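You operate a simulated robot arm through the tools that you are given. There is no shell and no other tool. Be economical: measure what you need, move in short steps, check, and stop when the job is done.

You are at the controls of a simulated two-armed robot. One attempt, no reset.

JOB
Take the black metal block on the top of the vice bench and put it away on the top of the sink bench. Put the blue-banded carton on the top of the vice bench away on the narrow steel wall shelf. Put the gold pipe elbow on the grate under the drum spout. Press the grey reset button three times. Close the green drawer. Fetch the red injector and stand it on top of the coils carton on the top of the pump bench. Put the 13 mm steel socket from the top of the pump bench on the top of the grey rag bin and the 15 mm steel socket in the inside of the brown tray. Put the steel cup on the top of the pump bench away on the deck of the long bench. Take the yellow spring and put it on the deck of the long bench. Put the silver metal block on the top of the grey rag bin. Press the blue start button two times. Take the tall box on the bench in front of the bag sealer and put it away on the upper shelf of the jobs rack. Any order will do. Set down upright: red injector, steel cup, yellow spring, tall box.

It is judged by the outcome, as a careful person would: the job done as asked, and still so three seconds after it is handed in. It fails if anything else is knocked over, pushed out of place, dropped, spilled or broken.

ROBOT AND FRAMES
Two 7-joint arms with two-finger parallel grippers on one trunk, on a base that drives. Base frame: it is fixed to the floor where the robot stands at the start and does not move with it; the origin is under the middle of the robot, x ahead of it, y to its left, z up; the surface under the hand at the start is at about z = 0.9. Units: m, rad, N and s.
The left shoulder is at the start at [0.034, 0.101, 1.211], the right one opposite. With the tool pointing down near the work surface each hand reaches from about 0.2 to 0.52 m from the robot's upright axis, wherever it stands, measured 20 degrees to its own side. Places, roughly: black metal block (7x5x4 cm) [0.5, 0.1, 0.9]; blue start button [-2.4, 5.8, 0.9]; blue-banded carton [0.5, 0.25, 1]; coils carton [-2.75, 4.5, 1]; deck of the long bench (22x109 cm) [-1.98, 2.1, 0.84]; gold pipe elbow (7x7x4 cm) [0.4, -0.6, 0.9]; grate under the drum spout (15x15 cm) [0.58, 0.78, 0.62]; green drawer [0.2, 3.2, 0.7]; grey reset button [0.7, 1.2, 0.8]; inside of the brown tray (16x12 cm) [0.4, 5.74, 0.86]; narrow steel wall shelf (15x68 cm) [-2.86, 3.22, 1.42]; red injector (6x5x10 cm) [-2.7, 4.7, 0.9]; silver metal block (7x5x4 cm) [-2.6, 4.1, 0.9]; steel cup (7x7x7 cm) [-2.6, 4.8, 0.9]; steel socket [-2.75, 4.75, 0.75]; tall box [0.5, 4.75, 1]; top of the grey rag bin [-2.8, 3, 0.3]; top of the sink bench [-2.5, 6.2, 0.9]; upper shelf of the jobs rack [0.7, 6.6, 1.2]; yellow spring (2x2x5 cm) [-2.5, 4.4, 0.9]. Payload 2.4 kg a hand.
Tool frame (each hand has its own): the origin (TCP) lies between the finger pads and is the grasp point; the fingertips stand 0.024 m ahead of it; z points along the fingers, y is the line along which they close. The gripper opens to 0.068 m. The fingers are 0.017 m wide and 0.01 m thick; the gripper's body (0.04 by 0.07 m) begins 0.041 m behind the TCP.
Orientation is told as [roll, pitch, yaw] about the base's x, y, z axes, in that order, counted from this pose: with the fingers straight down and closing along the base's y, the tool's x points along the base's -x, its y along +y and its z along -z.

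CONTROLS
- The arms move only by the tool arm_command. It takes "left_deltas", "right_deltas" or both (then of equal length, played together; a hand with none holds still); each is one flat list of numbers, 7 for each row, row after row: the shift along the tool's x, y, z in units of 40 mm (1.0 is 40 mm), then the turn, a rotation vector about the tool's x, y, z in units of 8 degrees (1.0 is 8 degrees), then the finger opening in m, from 0 to 0.068. In form: [tx, ty, tz, rx, ry, rz, gripper, tx, ty, tz, rx, ry, rz, gripper, ...]. A call has 1 to 20 rows; each row shifts and turns the commanded pose from where the row before left it, along the tool's axes as they then stand. A call with a number of a shift or a turn outside -1 to 1 is refused whole. Rows are played at 5 a second. More than 0.05 m and 0.15 rad between two rows, or a gripper value outside its range, and nothing of the call is played. Where a pose cannot be reached the arm comes as near as it can. A force on the tool above 40 N (or 10 N above the force at the start of the call, whichever is more), or a blocked arm, ends the call early, and 0.2 s more pass. Each finger travels about 0.072 m/s and halts on what it meets, pressing with about 20 N; the grip force reading is that of the motor and also rises with nothing between the fingers. The clock runs only during rows and for 0.2 s after the last one: add rows that do not move to give the fingers time. The reply holds the time, the measured pose of the TCP, the force on the tool along the base axes, the opening and the grip force, in the units named above and with some noise, with the torque about the TCP (base axes, N m) and any sound that the robot's microphone picked up, and new pictures: "views" is both (left out), scene, wrist or none (wrist: the cameras of the hands that moved).
- Cameras (640 x 400 px; columns grow to the right, rows downward): "scene" is now at [0.1081, -0.0341, 1.3643]; the picture's right is [-0.39, -0.92, 0.00], its down [-0.57, 0.24, -0.78] and it looks along [0.72, -0.30, -0.62] (base axes); focal length 253 px, centre (320, 200). "left" rides on the left gripper at [0.084, -0.011, -0.075] in its tool frame; the picture's right is [0.13, 0.99, 0.00], its down [-0.60, 0.08, -0.79] and it looks along [-0.79, 0.10, 0.61] (tool axes); focal length 251 px, centre (320, 200). "right" rides on the right gripper at [0.084, 0.011, -0.075] in its tool frame; the picture's right is [-0.13, 0.99, 0.00], its down [-0.60, -0.08, -0.79] and it looks along [-0.79, -0.10, 0.61] (tool axes); focal length 251 px, centre (320, 200). There is no depth. A picture from a camera that has moved, and an enlarged one, comes with that camera's place and axes in the base frame and with its lens.
- raise_lower(by): slides the trunk up (or, below 0, down) by that many m; the arms and the scene camera ride with it, the base frame stays. It gives what a move gives, with no picture.
- base_move(legs): drives the robot by 1 to 6 legs, each [ahead, left, turn to the left] in m, m and rad, along the robot's own axes; the way and the turn of a leg run together, so that a leg with both is an arc; at most 1.5 m and 3.142 rad a leg. The arms and the cameras ride along, it lands a little off, and it stops where it bumps. It gives what a move gives, and a new picture of the scene camera.
- pan_tilt(pan, tilt): turns the head with the scene camera to pan (to the left, within 1.501 rad either way) and tilt (down, from -0.506 to 1.204), counted from straight ahead of the robot. It gives what a move gives, and a new picture of the scene camera.
- inspect(camera, box): a new picture of the part [left, top, right, bottom] of that camera's present view, enlarged. It takes no simulated time.
- close_job(): hands the job in; it is judged then, once.

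Work in short steps. Places have to be worked out from the pictures, the camera data and where the tool is seen: move nearer, look again, correct. Check each grasp and each placing, and mend what went wrong. You have 556 turns and 360 pictures in all, those below and enlarged ones among them. Open the grippers and draw the arms clear of the work before you hand the job in, unless the task says otherwise; then end with one line.

The tools are called after "Request:" as name(argument=value, ...) on one line, values as JSON. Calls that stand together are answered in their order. arm_command: Moves the arms, as the interface text tells. Its arguments: {"type":"object","properties":{"left_deltas":{"type":"array","items":{"type":"number"}},"right_deltas":{"type":"array","items":{"type":"number"}},"views":{"type":"string","enum":["both","scene","wrist","none"]}},"required":[]} The other tools are called the same way: raise_lower (by) slides the trunk up or down; base_move (legs) drives the base; pan_tilt (pan, tilt) turns the head that bears the scene camera; inspect (camera, box) takes an enlarged picture of a part of a camera's view; close_job () hands the job in.

At the start:

```text
time_s: 0.0
left_ee_pos: [0.4314, 0.1378, 1.1216]
left_tool_rot: [0.0, 0.0, 0.001]
left_contact_force: [-0.2, -0.5, -1.1]
left_torque: [0.02, 0.02, 0.02]
left_grip_width: 0.068
left_grasp_force: 0.0
right_ee_pos: [0.3752, -0.2518, 1.1547]
right_tool_rot: [0.0, -0.001, -0.002]
right_contact_force: [0.8, 0.3, 0.2]
right_torque: [0.01, 0.0, 0.03]
right_grip_width: 0.068
right_grasp_force: 0.1
trunk travel left (down, up): [-0.425, 0.424]
robot x, y, heading: [0.0013, -0.003, -0.001]
head pan, tilt: [-0.398, 0.672]
```

scene: 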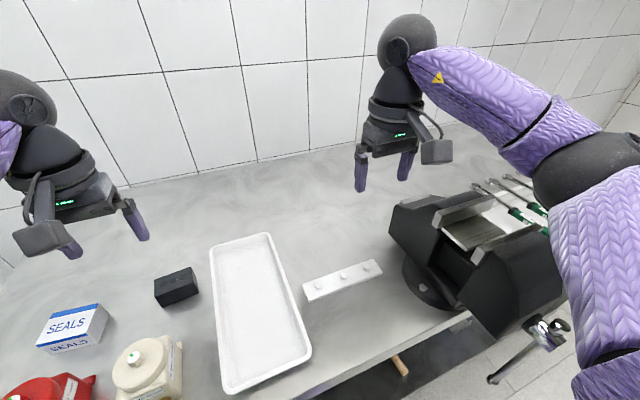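
right: 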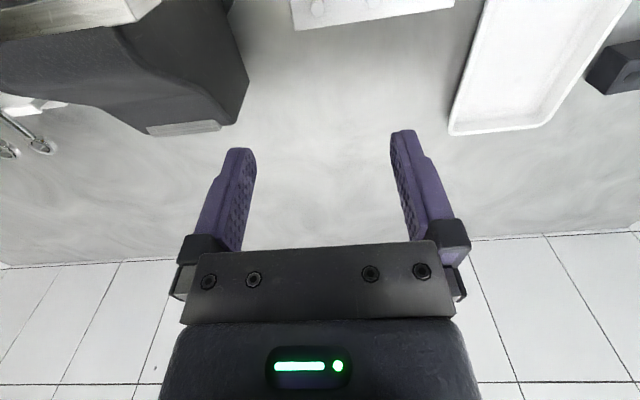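
left: 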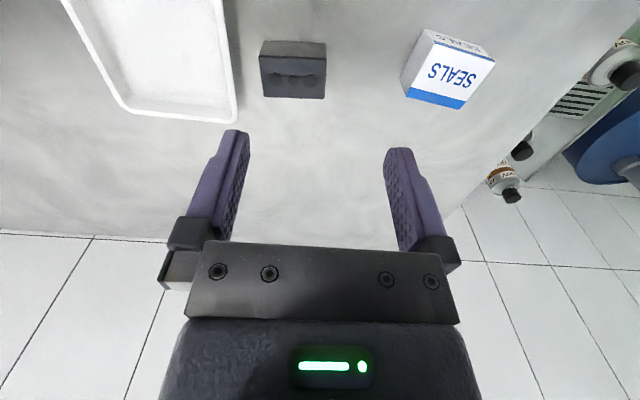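

I look around first: pan right to find the elbow and left to see the drum area.

Request:
pan_tilt(pan=-1.2, tilt=0.6)

Request:
pan_tilt(pan=0.9, tilt=0.5)

```text
time_s: 1.1
left_ee_pos: [0.4296, 0.1386, 1.1218]
left_tool_rot: [-0.001, 0.003, 0.003]
left_contact_force: [-1.1, 0.6, -0.8]
left_torque: [0.02, 0.05, 0.0]
left_grip_width: 0.0679
left_grasp_force: 0.0
right_ee_pos: [0.3755, -0.2512, 1.1553]
right_tool_rot: [0.001, 0.002, -0.001]
right_contact_force: [-0.6, 0.7, 0.3]
right_torque: [0.04, 0.01, 0.0]
right_grip_width: 0.0681
right_grasp_force: 0.0
trunk travel left (down, up): [-0.425, 0.424]
robot x, y, heading: [-0.0013, 0.0028, 0.0]
head pan, tilt: [-1.201, 0.6]
camera scene: at [0.0609, -0.0832, 1.3706], right [-0.93, -0.36, 0.0], down [-0.2, 0.53, -0.82], along [0.3, -0.77, -0.57], focal length 253 px, centre (320, 200)
```

scene: 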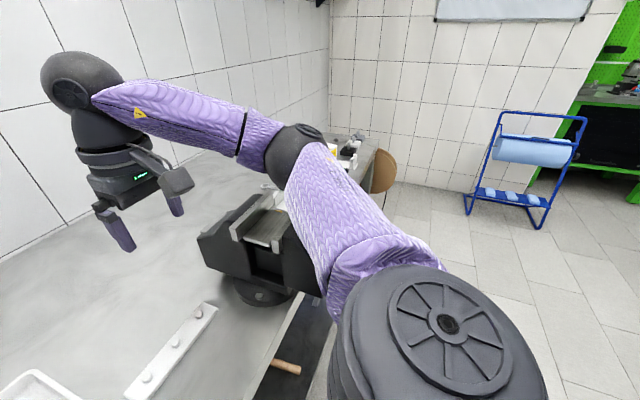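

```text
time_s: 3.1
left_ee_pos: [0.4298, 0.1393, 1.1228]
left_tool_rot: [0.0, 0.002, 0.002]
left_contact_force: [0.0, -0.6, 0.1]
left_torque: [-0.03, 0.02, 0.01]
left_grip_width: 0.068
left_grasp_force: 0.1
right_ee_pos: [0.3761, -0.2507, 1.1548]
right_tool_rot: [0.0, 0.0, -0.003]
right_contact_force: [-0.4, 0.0, 0.2]
right_torque: [-0.03, 0.01, 0.01]
right_grip_width: 0.0682
right_grasp_force: 0.1
trunk travel left (down, up): [-0.425, 0.424]
robot x, y, heading: [-0.0003, 0.0016, 0.003]
head pan, tilt: [0.901, 0.499]
camera scene: at [0.0855, 0.0705, 1.3797], right [0.78, -0.62, 0.0], down [-0.3, -0.38, -0.88], along [0.55, 0.69, -0.48], focal length 253 px, centre (320, 200)
```

scene: 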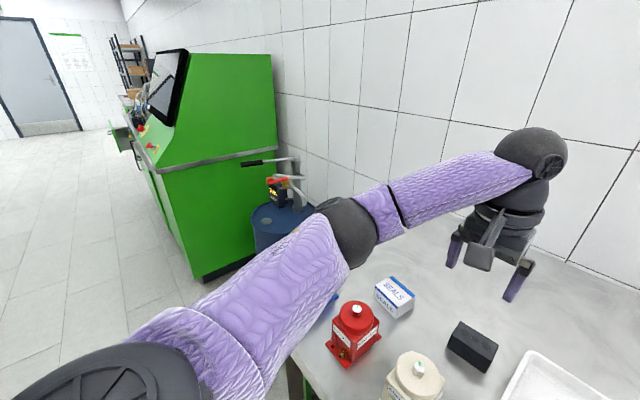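

The front bench edge is near x≈0.22 and the vice handle sticks out near (0.14,-0.5). I back off, slide right, and look at the bench's right end.

Request:
base_move(legs=[[-0.4, 0, 0], [0, -0.6, 0]])

Request:
pan_tilt(pan=0.0, tilt=0.6)

```text
time_s: 8.6
left_ee_pos: [0.032, -0.4559, 1.1222]
left_tool_rot: [0.0, 0.002, -0.002]
left_contact_force: [-0.3, -0.2, 0.0]
left_torque: [0.01, -0.02, -0.03]
left_grip_width: 0.068
left_grasp_force: 0.2
right_ee_pos: [-0.0253, -0.8471, 1.1541]
right_tool_rot: [0.001, 0.0, -0.007]
right_contact_force: [0.2, -0.1, -0.9]
right_torque: [-0.04, 0.02, 0.0]
right_grip_width: 0.0678
right_grasp_force: 0.1
trunk travel left (down, up): [-0.425, 0.424]
robot x, y, heading: [-0.401, -0.5925, -0.008]
head pan, tilt: [0.901, 0.499]
camera scene: at [-0.3125, -0.5228, 1.3797], right [0.78, -0.63, 0.0], down [-0.3, -0.37, -0.88], along [0.55, 0.69, -0.48], focal length 253 px, centre (320, 200)
```

scene: 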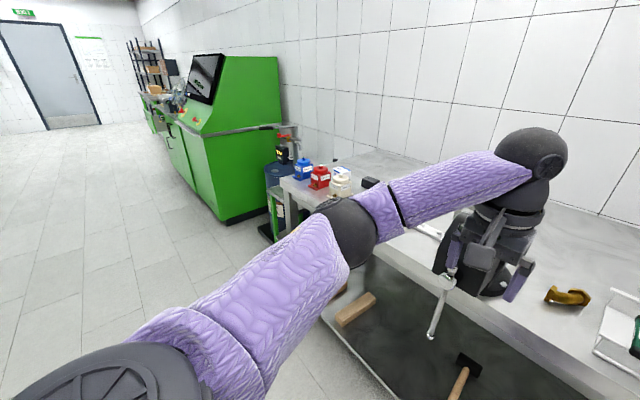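

```text
time_s: 9.8
left_ee_pos: [0.0321, -0.4573, 1.1224]
left_tool_rot: [-0.001, 0.002, -0.004]
left_contact_force: [-0.5, -0.3, -0.5]
left_torque: [0.0, 0.0, 0.04]
left_grip_width: 0.068
left_grasp_force: 0.2
right_ee_pos: [-0.0258, -0.8472, 1.1558]
right_tool_rot: [0.0, 0.001, -0.007]
right_contact_force: [0.2, -0.3, -0.3]
right_torque: [0.04, -0.01, 0.0]
right_grip_width: 0.0681
right_grasp_force: 0.1
trunk travel left (down, up): [-0.425, 0.424]
robot x, y, heading: [-0.3948, -0.5959, -0.007]
head pan, tilt: [0.0, 0.6]
camera scene: at [-0.281, -0.5939, 1.3706], right [-0.01, -1.0, 0.0], down [-0.57, 0.0, -0.82], along [0.82, 0.0, -0.57], focal length 253 px, centre (320, 200)
```

scene: 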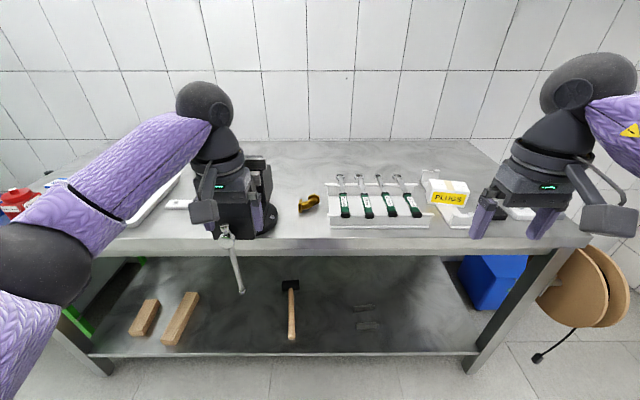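

Elbow is near (0.345,-0.557) between the vice and the wrench rack. I lift the left hand clear of the vice and drive into reach for the right hand.

Request:
arm_command(left_deltas=[0, 0, -1, 0, 0, 0, 0.068, 0, 0, -1, 0, 0, 0, 0.068, 0, 0, -1, 0, 0, 0, 0.068], views="none")

Request:
base_move(legs=[[0.275, 0.146, 0]])

Request:
inspect(camera="right", box=[0, 0, 640, 400])

```text
time_s: 10.6
left_ee_pos: [0.0276, -0.458, 1.2456]
left_tool_rot: [-0.001, 0.002, -0.005]
left_contact_force: [0.0, 0.6, -0.3]
left_torque: [0.02, 0.04, 0.01]
left_grip_width: 0.068
left_grasp_force: 0.0
right_ee_pos: [-0.0252, -0.8471, 1.156]
right_tool_rot: [0.0, 0.0, -0.005]
right_contact_force: [0.0, 0.0, -0.4]
right_torque: [-0.01, 0.01, 0.0]
right_grip_width: 0.068
right_grasp_force: 0.0
trunk travel left (down, up): [-0.425, 0.424]
robot x, y, heading: [-0.3997, -0.5894, -0.005]
head pan, tilt: [0.0, 0.6]
```

```text
time_s: 12.7
left_ee_pos: [0.3089, -0.3205, 1.2444]
left_tool_rot: [0.0, 0.001, -0.016]
left_contact_force: [-0.4, 0.0, -0.6]
left_torque: [0.05, 0.03, -0.01]
left_grip_width: 0.0679
left_grasp_force: 0.0
right_ee_pos: [0.2507, -0.7072, 1.1543]
right_tool_rot: [0.0, 0.002, -0.018]
right_contact_force: [0.4, 0.2, -0.4]
right_torque: [0.05, -0.01, 0.02]
right_grip_width: 0.068
right_grasp_force: 0.0
trunk travel left (down, up): [-0.425, 0.424]
robot x, y, heading: [-0.1202, -0.449, -0.017]
head pan, tilt: [0.0, 0.6]
camera scene: at [-0.0025, -0.4525, 1.3705], right [-0.02, -1.0, 0.0], down [-0.57, 0.01, -0.82], along [0.82, -0.01, -0.57], focal length 253 px, centre (320, 200)
```

scene: 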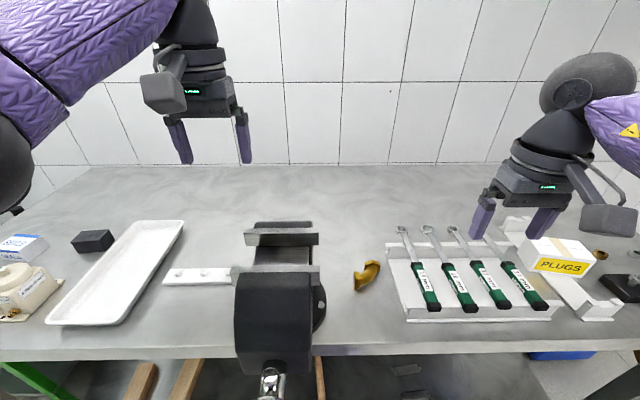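

```text
1.00 times, centred on (320, 200) of right (not enlarged: the box is as wide or as high as the picture)
camera zoom: at [0.1678, -0.6945, 1.2306], right [0.15, 0.99, 0.0], down [0.6, -0.09, 0.79], along [0.78, -0.12, -0.61], focal length 251 px, centre (320, 200)
```

zoom: 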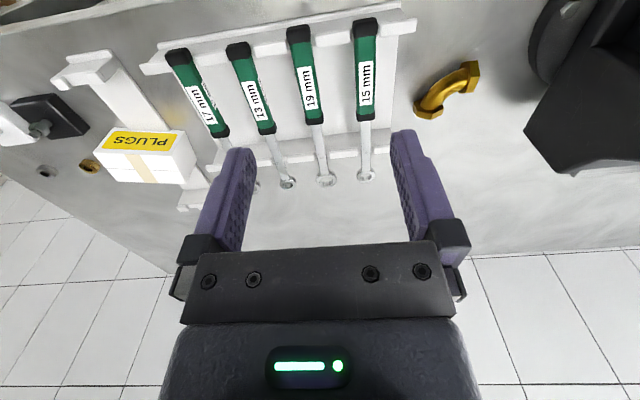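

Elbow at about (0.357,-0.56). Zooming to see how it lies.

Request:
inspect(camera="right", box=[390, 40, 510, 140])

Request:
inspect(camera="scene", box=[330, 240, 410, 300])

```text
4.00 times, centred on (450, 90) of right
camera zoom: at [0.1678, -0.6945, 1.2306], right [0.15, 0.99, 0.0], down [0.6, -0.09, 0.79], along [0.78, -0.12, -0.61], focal length 1006 px, centre (-200, 640)
```

zoom: 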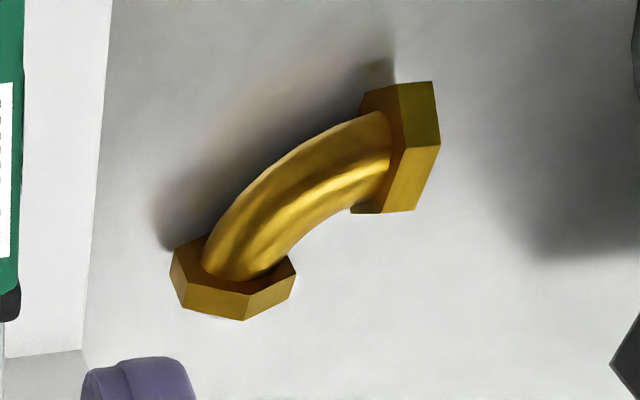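

```text
6.67 times, centred on (370, 270) of scene
camera zoom: at [-0.0025, -0.4525, 1.3705], right [-0.02, -1.0, 0.0], down [-0.57, 0.01, -0.82], along [0.82, -0.01, -0.57], focal length 1685 px, centre (-13, -267)
```

zoom: 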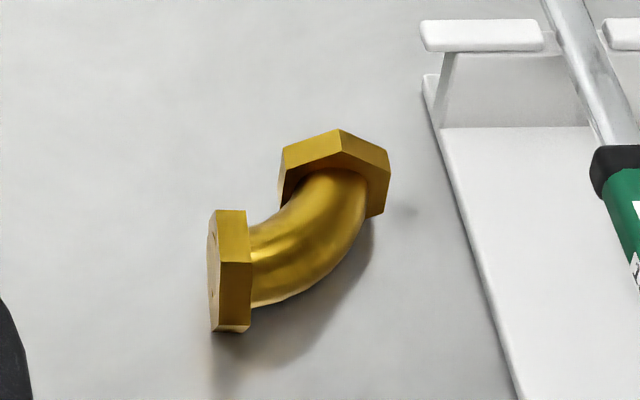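

The elbow lies flat with the tube's middle near (0.353,-0.565); closing at 45° across the tube. I move the right hand above it, turned by -45°.

Request:
arm_command(right_deltas=[-0.502, 0.724, 0, 0, 0, 0, 0.06, -0.502, 0.724, 0, 0, 0, 0, 0.06, -0.502, 0.724, 0, 0, 0, 0, 0.06, -0.502, 0.724, 0, 0, 0, 0, 0.06, -0.502, 0.724, 0, 0, 0, 0, 0.06, 0, 0, 0.5, 0, 0, 0.917, 0.06, 0, 0, 0.5, 0, 0, 0.917, 0.06, 0, 0, 0.5, 0, 0, 0.917, 0.06, 0, 0, 0.5, 0, 0, 0.917, 0.06, 0, 0, 0.5, 0, 0, 0.917, 0.06, 0, 0, 0.5, 0, 0, 0.917, 0.06, 0, 0, 0, 0, 0, 0, 0.06], views="both")

```text
time_s: 15.3
left_ee_pos: [0.3076, -0.3191, 1.2442]
left_tool_rot: [-0.001, 0.003, -0.016]
left_contact_force: [0.1, -0.1, 0.0]
left_torque: [-0.02, -0.02, 0.02]
left_grip_width: 0.068
left_grasp_force: 0.0
right_ee_pos: [0.3549, -0.5658, 1.0333]
right_tool_rot: [0.001, 0.002, -0.79]
right_contact_force: [0.0, -0.1, 0.3]
right_torque: [0.03, -0.02, -0.02]
right_grip_width: 0.0599
right_grasp_force: 0.0
trunk travel left (down, up): [-0.425, 0.424]
robot x, y, heading: [-0.12, -0.4507, -0.016]
head pan, tilt: [0.0, 0.6]
camera scene: at [-0.003, -0.4527, 1.3706], right [-0.02, -1.0, 0.0], down [-0.57, 0.01, -0.82], along [0.82, -0.01, -0.57], focal length 253 px, centre (320, 200)
camera right: at [0.3036, -0.4982, 1.1104], right [0.79, 0.61, 0.0], down [0.37, -0.48, 0.79], along [0.48, -0.63, -0.61], focal length 251 px, centre (320, 200)
```

scene: 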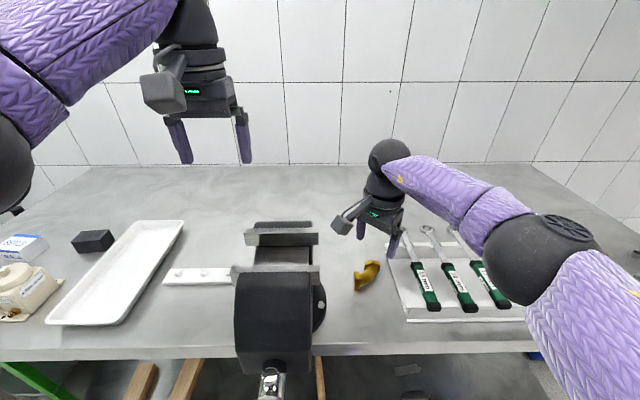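
right: 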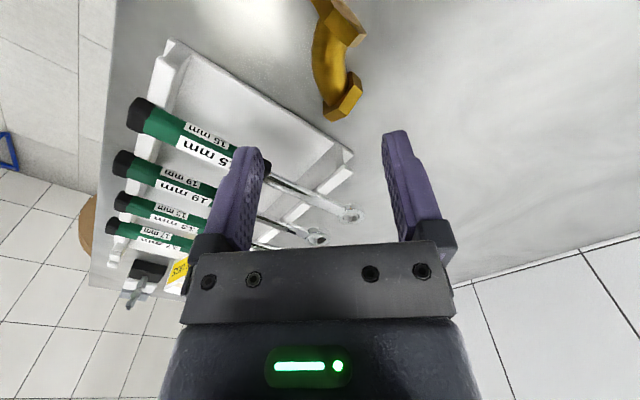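

Fingers straddle the tube; a small correction along it and then straight down to z≈0.93 and close.

Request:
arm_command(right_deltas=[0.15, 0.08, 0.8, 0, 0, 0, 0.06, 0, 0, 0.8, 0, 0, 0, 0.06, 0, 0, 0.7, 0, 0, 0, 0.06, 0, 0, 0.3, 0, 0, 0, 0.06, 0, 0, 0, 0, 0, 0, 0.0, 0, 0, 0, 0, 0, 0, 0.0, 0, 0, 0, 0, 0, 0, 0.0, 0, 0, 0, 0, 0, 0, 0.0], views="wrist")

```text
time_s: 17.1
left_ee_pos: [0.3082, -0.3204, 1.2434]
left_tool_rot: [0.001, 0.001, -0.016]
left_contact_force: [-0.7, -0.5, 0.7]
left_torque: [-0.03, 0.0, 0.02]
left_grip_width: 0.0679
left_grasp_force: 0.0
right_ee_pos: [0.3534, -0.5588, 0.9322]
right_tool_rot: [0.0, 0.0, -0.786]
right_contact_force: [0.6, -0.7, -0.5]
right_torque: [-0.03, -0.01, 0.0]
right_grip_width: 0.0291
right_grasp_force: 19.6
trunk travel left (down, up): [-0.425, 0.424]
robot x, y, heading: [-0.1198, -0.4468, -0.018]
head pan, tilt: [0.0, 0.6]
camera right: at [0.3011, -0.4904, 1.0069], right [0.79, 0.61, 0.0], down [0.37, -0.48, 0.79], along [0.48, -0.63, -0.61], focal length 251 px, centre (320, 200)
```

right: 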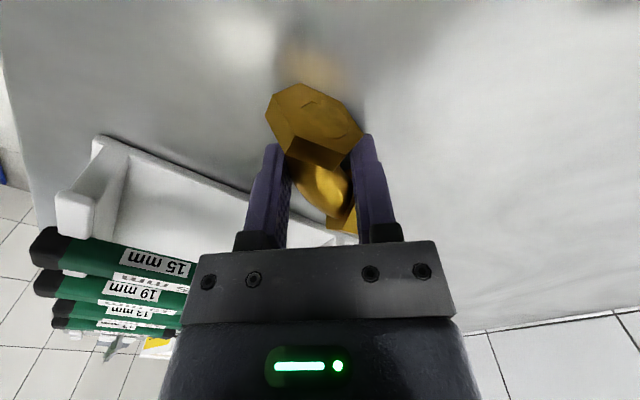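

Elbow is held (0.029 m). Lift it, back off and drive left toward the drum.

Request:
arm_command(right_deltas=[0, 0, -1, 0, 0, 0, 0.0, 0, 0, -1, 0, 0, 0, 0.0, 0, 0, -1, 0, 0, 0, 0.0, 0, 0, -1, 0, 0, 0, 0.0, 0, 0, -1, 0, 0, 0, 0.0], views="wrist")

Request:
base_move(legs=[[-0.35, 0, 0.017], [0, 1.3, 0]])

```text
time_s: 18.3
left_ee_pos: [0.3082, -0.3205, 1.2434]
left_tool_rot: [0.0, 0.001, -0.016]
left_contact_force: [0.0, -0.1, 0.5]
left_torque: [0.02, -0.03, 0.03]
left_grip_width: 0.0679
left_grasp_force: 0.1
right_ee_pos: [0.3498, -0.5571, 1.1309]
right_tool_rot: [0.0, 0.0, -0.786]
right_contact_force: [-0.1, -0.5, -1.1]
right_torque: [0.05, 0.0, 0.01]
right_grip_width: 0.0292
right_grasp_force: 19.5
trunk travel left (down, up): [-0.425, 0.424]
robot x, y, heading: [-0.1212, -0.4519, -0.02]
head pan, tilt: [0.0, 0.6]
camera right: at [0.2991, -0.4892, 1.2073], right [0.79, 0.61, 0.0], down [0.37, -0.48, 0.79], along [0.48, -0.63, -0.61], focal length 251 px, centre (320, 200)
```

right: 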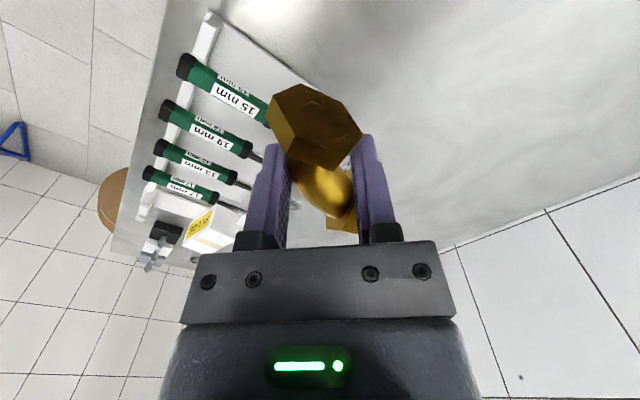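

```text
time_s: 26.6
left_ee_pos: [-0.0572, 0.9663, 1.2444]
left_tool_rot: [-0.001, 0.001, 0.015]
left_contact_force: [0.9, -0.6, -0.4]
left_torque: [0.01, 0.02, 0.0]
left_grip_width: 0.0679
left_grasp_force: 0.1
right_ee_pos: [-0.0072, 0.7301, 1.131]
right_tool_rot: [0.0, 0.0, -0.755]
right_contact_force: [-0.4, -0.1, -2.5]
right_torque: [-0.02, 0.0, 0.03]
right_grip_width: 0.0293
right_grasp_force: 19.5
trunk travel left (down, up): [-0.425, 0.424]
robot x, y, heading: [-0.4791, 0.826, 0.012]
head pan, tilt: [0.0, 0.6]
camera scene: at [-0.364, 0.8242, 1.3706], right [0.01, -1.0, 0.0], down [-0.57, -0.01, -0.82], along [0.82, 0.01, -0.57], focal length 253 px, centre (320, 200)
```

scene: 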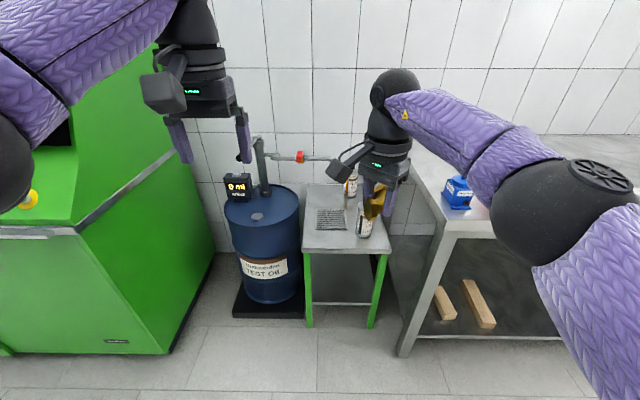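

The grate sits on the small table beside two bottles. Zooming in to see spout, grate and bottles.

Request:
inspect(camera="scene", box=[210, 120, 450, 270])

```text
2.67 times, centred on (330, 195) of scene
camera zoom: at [-0.364, 0.8242, 1.3706], right [0.01, -1.0, 0.0], down [-0.57, -0.01, -0.82], along [0.82, 0.01, -0.57], focal length 674 px, centre (293, 213)
```

zoom: 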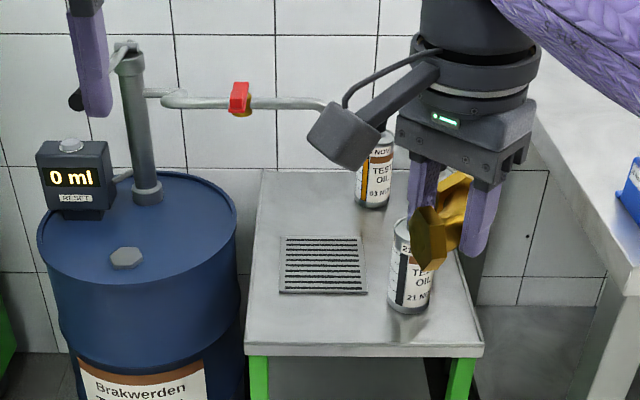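

The grey dome on the counter is the reset button. The right hand hides the spout tip; I shift it right to see.

Request:
arm_command(right_deltas=[-0.68, -0.73, 0, 0, 0, 0, 0, -0.68, -0.73, 0, 0, 0, 0, 0, -0.68, -0.73, 0, 0, 0, 0, 0, -0.68, -0.73, 0, 0, 0, 0, 0, -0.68, -0.73, 0, 0, 0, 0, 0], views="none")

Request:
inspect(camera="scene", box=[210, 120, 450, 270])

```text
time_s: 27.8
left_ee_pos: [-0.0585, 0.967, 1.2436]
left_tool_rot: [0.0, 0.003, 0.016]
left_contact_force: [-0.6, 0.3, 0.7]
left_torque: [-0.03, 0.01, 0.0]
left_grip_width: 0.068
left_grasp_force: 0.1
right_ee_pos: [-0.0108, 0.5279, 1.1309]
right_tool_rot: [-0.002, 0.002, -0.754]
right_contact_force: [-0.1, 0.4, -1.7]
right_torque: [0.02, 0.02, 0.03]
right_grip_width: 0.0292
right_grasp_force: 19.8
trunk travel left (down, up): [-0.425, 0.424]
robot x, y, heading: [-0.4844, 0.826, 0.013]
head pan, tilt: [0.0, 0.6]
```

```text
2.67 times, centred on (330, 195) of scene
camera zoom: at [-0.3638, 0.8243, 1.3706], right [0.01, -1.0, 0.0], down [-0.57, -0.01, -0.82], along [0.82, 0.01, -0.57], focal length 674 px, centre (293, 213)
```

zoom: 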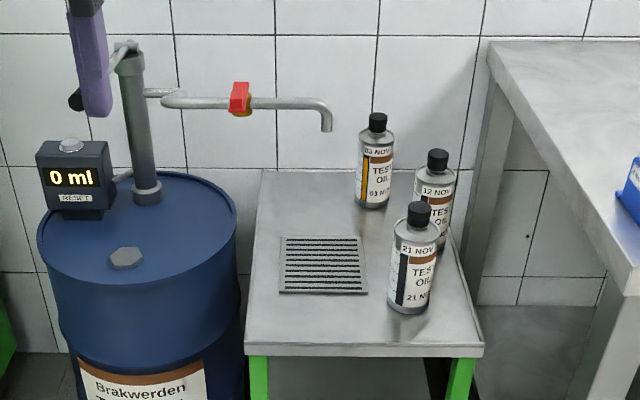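

Spout tip is near (0.58,0.78,0.87) over the grate, so a vertical hand would be tight. Plan: set the elbow on the table in front of the grate, regrip with a forward tilt, and slide it in beneath the spout. First I tuck the left arm and place the right hand in pose.

Request:
arm_command(left_deltas=[0.85, 0.5, 0, 0, 0, 0, 0.068, 0.85, 0.5, 0, 0, 0, 0, 0.068, 0.85, 0.5, 0, 0, 0, 0, 0.068, 0.85, 0.5, 0, 0, 0, 0, 0.068, 0.85, 0.5, 0, 0, 0, 0, 0.068, 0, 0, 0, 0, 0, 0, 0.068, 0, 0, 0, 0, 0, 0, 0.068, 0, 0, 0, 0, 0, 0, 0.068, 0, 0, 0, 0, 0, 0, 0.068, 0, 0, 0, 0, 0, 0, 0.068, 0, 0, 0, 0, 0, 0, 0.068], right_deltas=[0, 0, 0, 0, 0, -0.9, 0, 0, 0, 0, 0, 0, -0.9, 0, 0, 0, 0, 0, 0, -0.9, 0, 0, 0, 0, 0, 0, -0.9, 0, 0, 0, 0, 0, 0, -0.9, 0, 0, 0, 0, 0, 0, -0.9, 0, 0.714, 0.89, 0, 0, 0, 0, 0, 0.714, 0.89, 0, 0, 0, 0, 0, 0.714, 0.89, 0, 0, 0, 0, 0, 0.714, 0.89, 0, 0, 0, 0, 0, 0.714, 0.89, 0, 0, 0, 0, 0], views="none")

Request:
base_move(legs=[[0.56, 0.074, -0.013]])

```text
time_s: 30.2
left_ee_pos: [-0.2285, 1.066, 1.2436]
left_tool_rot: [-0.001, 0.001, 0.015]
left_contact_force: [0.2, 0.0, -0.3]
left_torque: [0.0, -0.02, 0.02]
left_grip_width: 0.068
left_grasp_force: 0.1
right_ee_pos: [-0.1623, 0.7025, 1.1258]
right_tool_rot: [0.001, -0.001, -0.074]
right_contact_force: [0.6, 0.0, -1.2]
right_torque: [-0.02, -0.01, 0.01]
right_grip_width: 0.0286
right_grasp_force: 20.7
right hand out of reach, approached as far as the arm can: row 5, 6
trunk travel left (down, up): [-0.425, 0.424]
robot x, y, heading: [-0.4827, 0.8256, 0.015]
head pan, tilt: [0.0, 0.6]
```

```text
time_s: 33.4
left_ee_pos: [0.3441, 1.1404, 1.2436]
left_tool_rot: [0.0, 0.0, 0.001]
left_contact_force: [-0.4, 0.4, 0.6]
left_torque: [-0.02, 0.04, 0.01]
left_grip_width: 0.0682
left_grasp_force: 0.0
right_ee_pos: [0.4055, 0.7758, 1.1244]
right_tool_rot: [0.0, -0.001, -0.091]
right_contact_force: [0.0, -0.4, -1.8]
right_torque: [0.01, 0.05, 0.0]
right_grip_width: 0.0289
right_grasp_force: 19.7
trunk travel left (down, up): [-0.425, 0.424]
robot x, y, heading: [0.0841, 0.8985, -0.001]
head pan, tilt: [0.0, 0.6]
camera scene: at [0.2045, 0.9013, 1.3706], right [0.0, -1.0, 0.0], down [-0.57, 0.0, -0.82], along [0.82, 0.0, -0.57], focal length 253 px, centre (320, 200)
```

scene: 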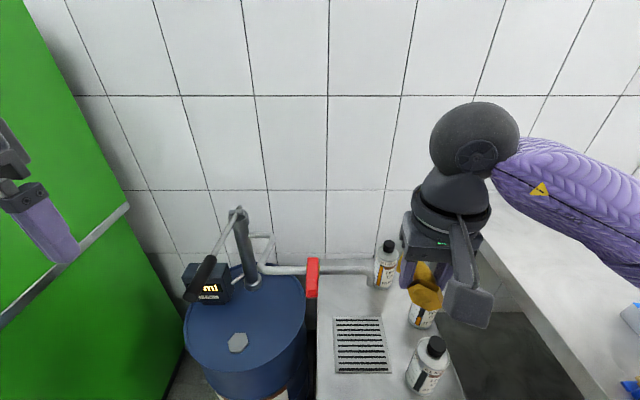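

Lowering the trunk here would put the right elbow on the bench, so I shift the robot left and instead reach down with the arm. Then I look.

Request:
base_move(legs=[[0, 0.1, 0]])

Request:
arm_command(right_deltas=[-0.08, -0.8, 0, 0, 0, -0.3, 0, -0.08, -0.8, 0, 0, 0, -0.3, 0, -0.08, -0.8, 0, 0, 0, 0, 0, 0, 0, 1, 0, 0, 0, 0, 0, 0, 1, 0, 0, 0, 0, 0, 0, 1, 0, 0, 0, 0, 0, 0, 1, 0, 0, 0, 0, 0, 0, 1, 0, 0, 0, 0, 0, 0, 1, 0, 0, 0, 0, 0, 0, 1, 0, 0, 0, 0], views="both")

```text
time_s: 34.6
left_ee_pos: [0.3436, 1.2397, 1.2434]
left_tool_rot: [-0.003, 0.002, -0.004]
left_contact_force: [0.5, -0.2, -0.3]
left_torque: [-0.01, -0.01, -0.01]
left_grip_width: 0.0679
left_grasp_force: 0.0
right_ee_pos: [0.4049, 0.875, 1.1256]
right_tool_rot: [0.0, -0.002, -0.094]
right_contact_force: [0.3, 0.0, -1.8]
right_torque: [0.0, 0.02, 0.03]
right_grip_width: 0.0288
right_grasp_force: 20.5
trunk travel left (down, up): [-0.425, 0.424]
robot x, y, heading: [0.091, 1.002, -0.011]
head pan, tilt: [0.0, 0.6]
camera scene: at [0.2044, 1.0014, 1.3706], right [0.0, -1.0, 0.0], down [-0.57, 0.0, -0.82], along [0.82, 0.0, -0.57], focal length 253 px, centre (320, 200)
```

scene: 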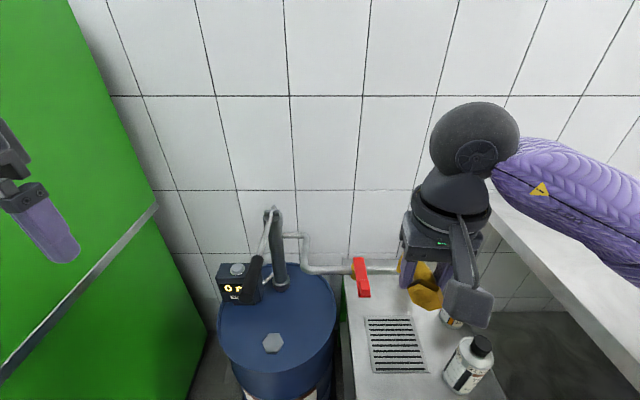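

```text
time_s: 36.8
left_ee_pos: [0.345, 1.2386, 1.2427]
left_tool_rot: [0.001, 0.003, -0.004]
left_contact_force: [0.3, -0.1, 0.3]
left_torque: [0.0, -0.04, 0.0]
left_grip_width: 0.068
left_grasp_force: 0.0
right_ee_pos: [0.4091, 0.7813, 0.8445]
right_tool_rot: [0.0, 0.0, -0.007]
right_contact_force: [-0.3, -0.5, -2.1]
right_torque: [0.02, 0.02, 0.01]
right_grip_width: 0.029
right_grasp_force: 19.7
trunk travel left (down, up): [-0.425, 0.424]
robot x, y, heading: [0.0881, 1.0039, -0.008]
head pan, tilt: [0.0, 0.6]
camera scene: at [0.2045, 1.0001, 1.3706], right [0.0, -1.0, 0.0], down [-0.57, 0.0, -0.82], along [0.82, 0.0, -0.57], focal length 253 px, centre (320, 200)
camera right: at [0.3258, 0.7943, 0.9209], right [0.14, 0.99, 0.0], down [0.6, -0.08, 0.79], along [0.79, -0.11, -0.61], focal length 251 px, centre (320, 200)
```

scene: 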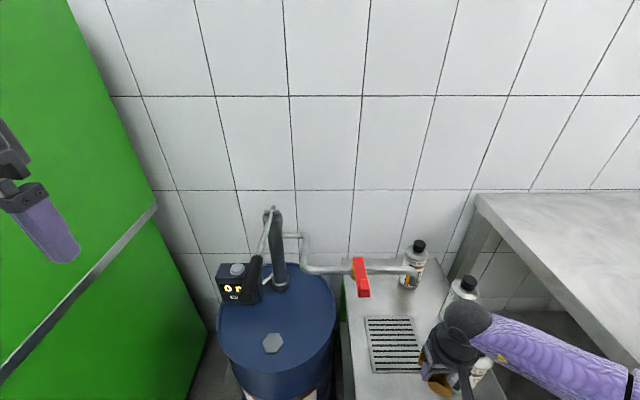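
right: 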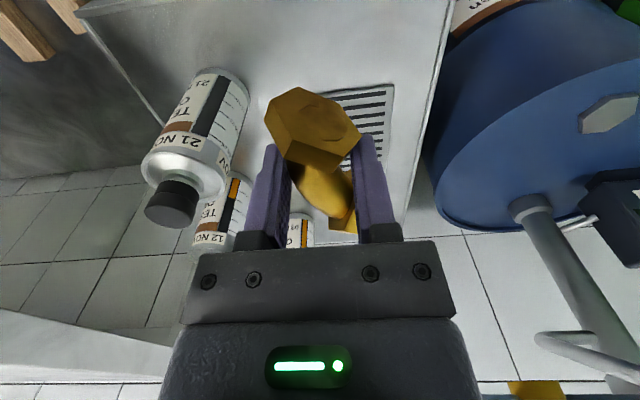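

Clearances look fine. I move 3.5 cm forward so the elbow is well on the table, and lower to z≈0.662.

Request:
arm_command(right_deltas=[-0.9, 0, 0, 0, 0, 0, 0, 0, 0, 1, 0, 0, 0, 0, 0, 0, 1, 0, 0, 0, 0, 0, 0, 1, 0, 0, 0, 0, 0, 0, 1, 0, 0, 0, 0, 0, 0, 0.5, 0, 0, 0, 0, 0, 0, 0.15, 0, 0, 0, 0, 0, 0, 0.15, 0, 0, 0, 0, 0, 0, 0.1, 0, 0, 0, 0], views="both")

```text
time_s: 38.8
left_ee_pos: [0.3444, 1.239, 1.243]
left_tool_rot: [0.0, 0.002, -0.003]
left_contact_force: [0.0, 0.3, 0.1]
left_torque: [0.02, -0.02, -0.04]
left_grip_width: 0.0678
left_grasp_force: 0.2
right_ee_pos: [0.4213, 0.7815, 0.6988]
right_tool_rot: [0.0, -0.003, -0.008]
right_contact_force: [-0.3, 0.2, -1.8]
right_torque: [0.01, 0.03, -0.01]
right_grip_width: 0.0288
right_grasp_force: 20.1
right hand out of reach, approached as far as the arm can: row 5, 6, 7, 8
trunk travel left (down, up): [-0.425, 0.424]
robot x, y, heading: [0.0868, 1.0024, -0.007]
head pan, tilt: [0.0, 0.6]
camera scene: at [0.2044, 1.0002, 1.3706], right [0.0, -1.0, 0.0], down [-0.57, 0.0, -0.82], along [0.82, 0.0, -0.57], focal length 253 px, centre (320, 200)
camera right: at [0.3366, 0.7949, 0.7746], right [0.14, 0.99, 0.0], down [0.6, -0.08, 0.79], along [0.79, -0.11, -0.61], focal length 251 px, centre (320, 200)
```

scene: 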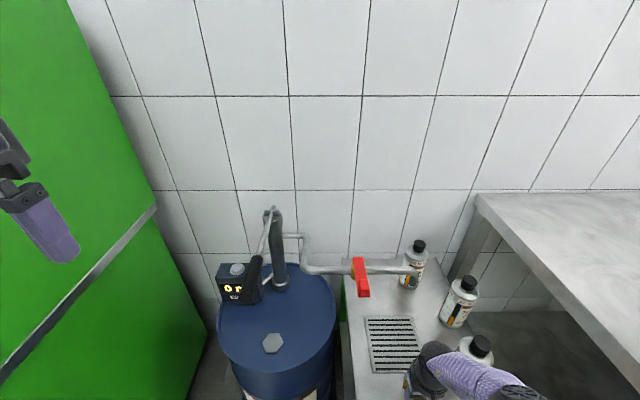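
right: 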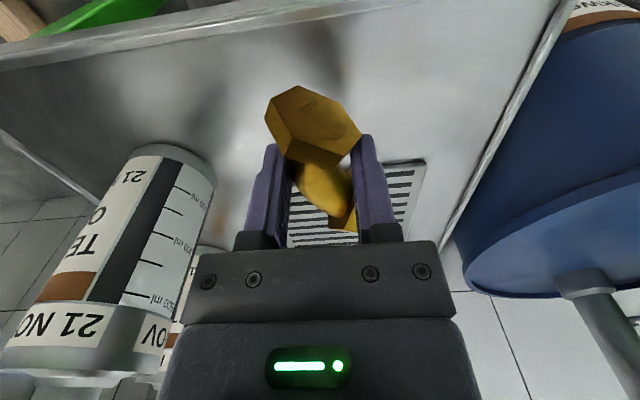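

At the arm's limit; the trunk must come down some. I lift the hand 0.12, lower the trunk 0.12, so the forearm stays stretched (clear of the bottle).

Request:
arm_command(right_deltas=[0, 0, -1, 0, 0, 0, 0, 0, 0, -1, 0, 0, 0, 0, 0, 0, -1, 0, 0, 0, 0, -0.5, 0, 0, 0, 0, 0, 0], views="none")

Request:
raise_lower(by=-0.11)

```text
time_s: 39.8
left_ee_pos: [0.3446, 1.2396, 1.2435]
left_tool_rot: [0.0, 0.002, -0.005]
left_contact_force: [1.0, 0.0, 1.0]
left_torque: [-0.03, -0.01, -0.02]
left_grip_width: 0.068
left_grasp_force: 0.0
right_ee_pos: [0.4401, 0.7841, 0.8173]
right_tool_rot: [0.0, -0.002, -0.011]
right_contact_force: [0.4, 0.0, -1.7]
right_torque: [-0.01, 0.04, 0.01]
right_grip_width: 0.0288
right_grasp_force: 19.7
trunk travel left (down, up): [-0.425, 0.424]
robot x, y, heading: [0.0852, 1.0011, -0.005]
head pan, tilt: [0.0, 0.6]
```

```text
time_s: 41.2
left_ee_pos: [0.3449, 1.2389, 1.1333]
left_tool_rot: [0.001, 0.001, -0.004]
left_contact_force: [-0.3, -0.9, -0.4]
left_torque: [0.02, 0.02, 0.02]
left_grip_width: 0.0681
left_grasp_force: 0.1
right_ee_pos: [0.4404, 0.7818, 0.7056]
right_tool_rot: [0.004, -0.002, -0.008]
right_contact_force: [-0.3, -0.1, -1.3]
right_torque: [0.01, -0.02, 0.03]
right_grip_width: 0.0291
right_grasp_force: 19.8
trunk travel left (down, up): [-0.315, 0.534]
robot x, y, heading: [0.0849, 1.0009, 0.0]
head pan, tilt: [0.0, 0.6]
```

Now down 4.5 cm in small steps with force watch.

Request:
arm_command(right_deltas=[0, 0, 0.5, 0, 0, 0, 0, 0, 0, 0.3, 0, 0, 0, 0, 0, 0, 0.2, 0, 0, 0, 0, 0, 0, 0.12, 0, 0, 0, 0, 0, 0, 0.12, 0, 0, 0, 0], views="both")

```text
time_s: 42.4
left_ee_pos: [0.345, 1.2396, 1.134]
left_tool_rot: [0.0, 0.002, -0.004]
left_contact_force: [-0.1, 0.0, 0.8]
left_torque: [-0.02, -0.01, -0.01]
left_grip_width: 0.0682
left_grasp_force: 0.0
right_ee_pos: [0.4397, 0.7813, 0.6545]
right_tool_rot: [0.0, -0.002, -0.009]
right_contact_force: [-0.2, 0.1, -1.9]
right_torque: [-0.02, 0.0, 0.01]
right_grip_width: 0.029
right_grasp_force: 20.4
trunk travel left (down, up): [-0.315, 0.534]
robot x, y, heading: [0.089, 1.0029, -0.001]
head pan, tilt: [0.0, 0.6]
camera scene: at [0.2219, 1.0001, 1.2597], right [0.0, -1.0, 0.0], down [-0.57, 0.0, -0.82], along [0.82, 0.0, -0.57], focal length 253 px, centre (320, 200)
camera right: at [0.3568, 0.7934, 0.7318], right [0.14, 0.99, 0.0], down [0.6, -0.08, 0.79], along [0.79, -0.11, -0.61], focal length 251 px, centre (320, 200)
```

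scene: 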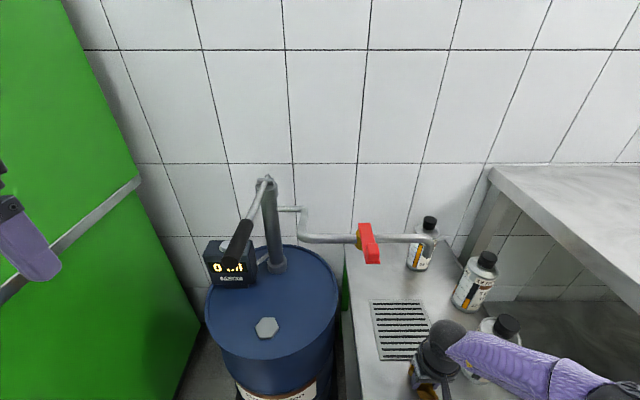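
right: 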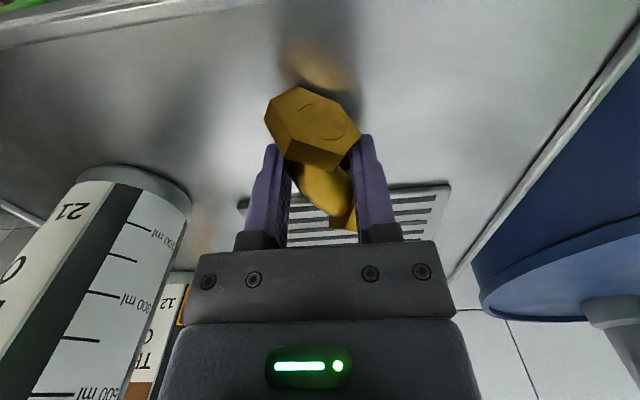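

No contact yet. Continue in 4 mm steps until contact.

Request:
arm_command(right_deltas=[0, 0, 0.1, 0, 0, 0, 0, 0, 0, 0.1, 0, 0, 0, 0, 0, 0, 0.1, 0, 0, 0, 0, 0, 0, 0.1, 0, 0, 0, 0, 0, 0, 0.1, 0, 0, 0, 0], views="none")

```text
time_s: 43.4
left_ee_pos: [0.3419, 1.2402, 1.1345]
left_tool_rot: [-0.001, -0.001, -0.004]
left_contact_force: [-0.1, -0.3, -0.4]
left_torque: [-0.01, 0.0, 0.01]
left_grip_width: 0.068
left_grasp_force: 0.2
right_ee_pos: [0.4387, 0.7821, 0.6441]
right_tool_rot: [0.0, -0.005, -0.01]
right_contact_force: [-11.5, 0.3, 31.3]
right_torque: [-0.06, 0.63, 0.21]
right_grip_width: 0.0288
right_grasp_force: 19.4
trunk travel left (down, up): [-0.315, 0.534]
robot x, y, heading: [0.0824, 1.0001, -0.006]
head pan, tilt: [0.0, 0.6]
stopped in row 5 (right hand): the force on the tool passed its limit at 46 N (the readings are from after the stop); the commanded pose is now the measured one
```

Contact felt at z≈0.644. Open, rise 6 cm, tilt the hand ~22° forward and come back down to regrip.

Request:
arm_command(right_deltas=[0, 0, -0.08, 0, 0, 0, 0.06, 0, 0, 0, 0, 0, 0, 0.06, 0, 0, 0, 0, 0, 0, 0.06, 0, 0, -0.75, 0, 0, 0, 0.06, 0, 0, -0.75, 0, 0, 0, 0.06, 0, 0, 0, 0, -0.92, 0, 0.06, 0, 0, 0, 0, -0.92, 0, 0.06, 0, 0, 0, 0, -0.92, 0, 0.06, 0, 0, 0, 0, 0, 0, 0.06], views="wrist")

```text
time_s: 45.4
left_ee_pos: [0.3445, 1.2387, 1.1332]
left_tool_rot: [0.0, 0.001, -0.004]
left_contact_force: [-0.5, 0.3, 0.0]
left_torque: [-0.01, 0.02, 0.02]
left_grip_width: 0.0682
left_grasp_force: 0.0
right_ee_pos: [0.4399, 0.7816, 0.7042]
right_tool_rot: [0.002, -0.388, -0.01]
right_contact_force: [-0.2, -0.1, 0.5]
right_torque: [0.01, 0.02, -0.01]
right_grip_width: 0.0602
right_grasp_force: 0.0
trunk travel left (down, up): [-0.315, 0.534]
robot x, y, heading: [0.0863, 1.0035, -0.003]
head pan, tilt: [0.0, 0.6]
camera right: at [0.3347, 0.794, 0.7433], right [0.13, 0.99, 0.05], down [0.26, -0.08, 0.96], along [0.96, -0.11, -0.27], focal length 251 px, centre (320, 200)
```

right: 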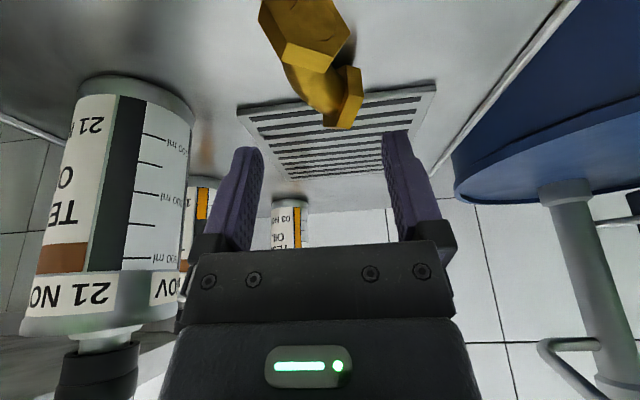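

Elbow stayed put. Descend and regrip.

Request:
arm_command(right_deltas=[0.26, 0, 0.64, 0, 0, 0, 0.06, 0.25, 0, 0.62, 0, 0, 0, 0.06, 0, 0, 0, 0, 0, 0, 0, 0, 0, 0, 0, 0, 0, 0, 0, 0, 0, 0, 0, 0, 0, 0, 0, 0, 0, 0, 0, 0], views="wrist")

```text
time_s: 46.8
left_ee_pos: [0.3453, 1.2389, 1.1328]
left_tool_rot: [0.0, 0.001, -0.002]
left_contact_force: [0.0, 0.6, 0.4]
left_torque: [0.0, -0.01, -0.01]
left_grip_width: 0.0678
left_grasp_force: 0.0
right_ee_pos: [0.4407, 0.7812, 0.6534]
right_tool_rot: [0.001, -0.386, -0.011]
right_contact_force: [0.0, -0.3, 0.0]
right_torque: [0.01, 0.01, 0.04]
right_grip_width: 0.0305
right_grasp_force: 20.2
trunk travel left (down, up): [-0.315, 0.534]
robot x, y, heading: [0.0895, 1.0005, -0.01]
head pan, tilt: [0.0, 0.6]
camera right: at [0.3351, 0.7938, 0.6912], right [0.13, 0.99, 0.05], down [0.26, -0.08, 0.96], along [0.96, -0.11, -0.27], focal length 251 px, centre (320, 200)
```

right: 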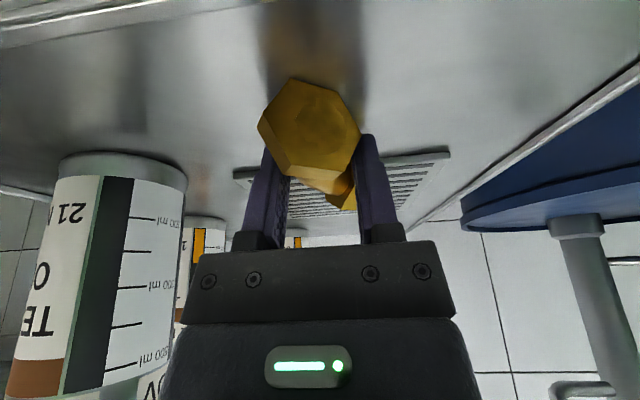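

Gripped. Lift 3 cm and move forward over the grate below the spout.

Request:
arm_command(right_deltas=[-0.28, 0, -0.7, 0, 0, 0, 0, -0.718, 0, 0.292, 0, 0, 0, 0, -0.718, 0, 0.292, 0, 0, 0, 0, -0.718, 0, 0.292, 0, 0, 0, 0, -0.718, 0, 0.292, 0, 0, 0, 0, 0, 0, 0, 0, 0, 0, 0], views="both")

```text
time_s: 48.2
left_ee_pos: [0.345, 1.2388, 1.1329]
left_tool_rot: [0.0, 0.001, -0.006]
left_contact_force: [0.1, 0.1, -0.1]
left_torque: [0.01, 0.01, 0.0]
left_grip_width: 0.0681
left_grasp_force: 0.1
right_ee_pos: [0.5648, 0.7812, 0.6815]
right_tool_rot: [0.003, -0.388, -0.009]
right_contact_force: [-0.3, -0.8, -1.2]
right_torque: [-0.04, 0.01, 0.0]
right_grip_width: 0.0304
right_grasp_force: 20.1
trunk travel left (down, up): [-0.315, 0.534]
robot x, y, heading: [0.0835, 0.9976, -0.004]
head pan, tilt: [0.0, 0.6]
camera scene: at [0.2221, 1.0001, 1.2596], right [-0.01, -1.0, 0.0], down [-0.57, 0.0, -0.82], along [0.82, 0.0, -0.57], focal length 253 px, centre (320, 200)
camera right: at [0.4598, 0.7937, 0.719], right [0.13, 0.99, 0.05], down [0.26, -0.08, 0.96], along [0.96, -0.11, -0.27], focal length 251 px, centre (320, 200)
```

scene: 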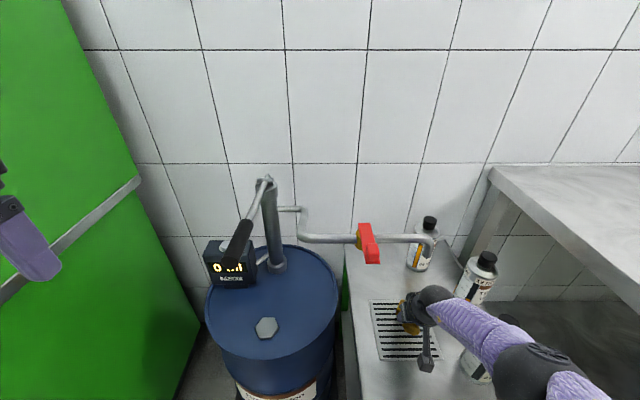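
right: 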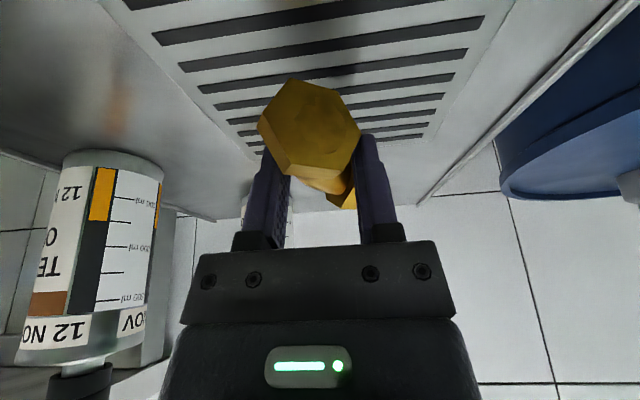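

Elbow is over the grate. Lower gently until contact, then release.

Request:
arm_command(right_deltas=[0.15, 0, 0.37, 0, 0, 0, 0, 0.07, 0, 0.185, 0, 0, 0, 0, 0.0377, 0, 0.0926, 0, 0, 0, 0, 0.0377, 0, 0.0926, 0, 0, 0, 0, 0.0377, 0, 0.0926, 0, 0, 0, 0, 0.0377, 0, 0.0926, 0, 0, 0, 0], views="none")

```text
time_s: 49.6
left_ee_pos: [0.3443, 1.2383, 1.1331]
left_tool_rot: [0.0, 0.002, -0.003]
left_contact_force: [-0.2, 0.3, 0.8]
left_torque: [0.0, -0.01, 0.01]
left_grip_width: 0.0682
left_grasp_force: 0.1
right_ee_pos: [0.554, 0.7826, 0.6606]
right_tool_rot: [0.0, -0.387, -0.009]
right_contact_force: [0.8, -0.4, -3.1]
right_torque: [-0.02, 0.01, -0.01]
right_grip_width: 0.0303
right_grasp_force: 19.9
right hand out of reach, approached as far as the arm can: row 1, 2, 4, 6
trunk travel left (down, up): [-0.315, 0.534]
robot x, y, heading: [0.0869, 1.0058, -0.0]
head pan, tilt: [0.0, 0.6]
```

Arm at its limit, 8-9 mm above. Lower the trunk by 8 mm.

Request:
raise_lower(by=-0.008)

Request:
inspect(camera="right", box=[0, 0, 640, 400])

```text
time_s: 50.2
left_ee_pos: [0.3422, 1.2399, 1.1255]
left_tool_rot: [0.0, 0.0, -0.003]
left_contact_force: [0.2, -1.2, -0.4]
left_torque: [0.01, 0.03, 0.01]
left_grip_width: 0.068
left_grasp_force: 0.0
right_ee_pos: [0.5545, 0.7817, 0.6534]
right_tool_rot: [0.001, -0.393, -0.011]
right_contact_force: [-2.5, 2.3, 22.9]
right_torque: [0.05, 0.01, -0.12]
right_grip_width: 0.0308
right_grasp_force: 19.5
trunk travel left (down, up): [-0.307, 0.542]
robot x, y, heading: [0.0877, 0.9973, -0.01]
head pan, tilt: [0.0, 0.6]
```

```text
1.00 times, centred on (320, 200) of right (not enlarged: the box is as wide or as high as the picture)
camera zoom: at [0.4485, 0.7948, 0.6913], right [0.13, 0.99, 0.05], down [0.25, -0.08, 0.96], along [0.96, -0.11, -0.26], focal length 251 px, centre (320, 200)
```

zoom: 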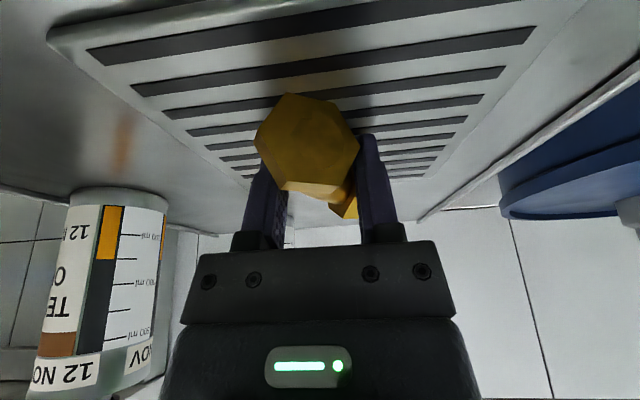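

Seated (23 N). Open, rise a bit, and withdraw toward the robot, up.

Request:
arm_command(right_deltas=[0, 0, -0.03, 0, 0, 0, 0.062, 0, 0, 0, 0, 0, 0, 0.062, 0, 0, 0, 0, 0, 0, 0.062, -0.377, 0, -0.926, 0, 0, 0, 0.062, -0.188, 0, -0.463, 0, 0, 0, 0.062, 0.926, 0, -0.377, 0, 0, 0, 0.062, 0.926, 0, -0.377, 0, 0, 0, 0.062, 0.926, 0, -0.377, 0, 0, 0, 0.062, 0.926, 0, -0.377, 0, 0, 0, 0.062, 0, 0, -1, 0, 0, 0, 0.062, 0, 0, -1, 0, 0.9, 0, 0.062, 0, 0, -1, 0, 0.9, 0, 0.062, 0, 0, -1, 0, 0.9, 0, 0.062, 0, 0, -1, 0, 0, 0, 0.062], views="scene")

```text
time_s: 53.2
left_ee_pos: [0.344, 1.2394, 1.1254]
left_tool_rot: [0.001, 0.001, -0.004]
left_contact_force: [0.3, 0.4, 0.5]
left_torque: [0.02, 0.01, -0.02]
left_grip_width: 0.068
left_grasp_force: 0.1
right_ee_pos: [0.3454, 0.7847, 0.9052]
right_tool_rot: [0.0, -0.01, -0.008]
right_contact_force: [-0.2, 0.0, 0.3]
right_torque: [-0.01, -0.01, -0.02]
right_grip_width: 0.062
right_grasp_force: 0.1
trunk travel left (down, up): [-0.307, 0.542]
robot x, y, heading: [0.0891, 0.998, -0.004]
head pan, tilt: [0.0, 0.6]
camera scene: at [0.2233, 1.0001, 1.2516], right [-0.01, -1.0, 0.0], down [-0.57, 0.0, -0.82], along [0.82, 0.0, -0.57], focal length 253 px, centre (320, 200)
```

scene: 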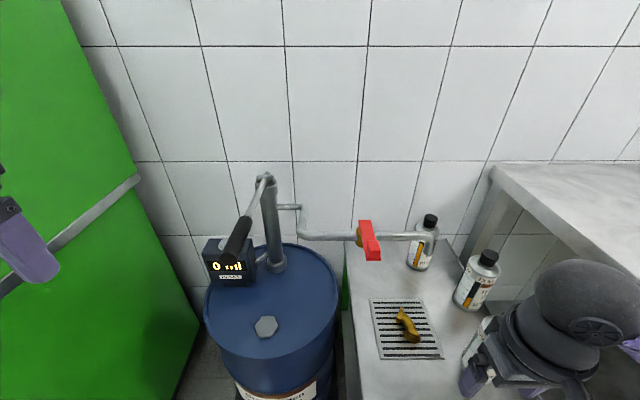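

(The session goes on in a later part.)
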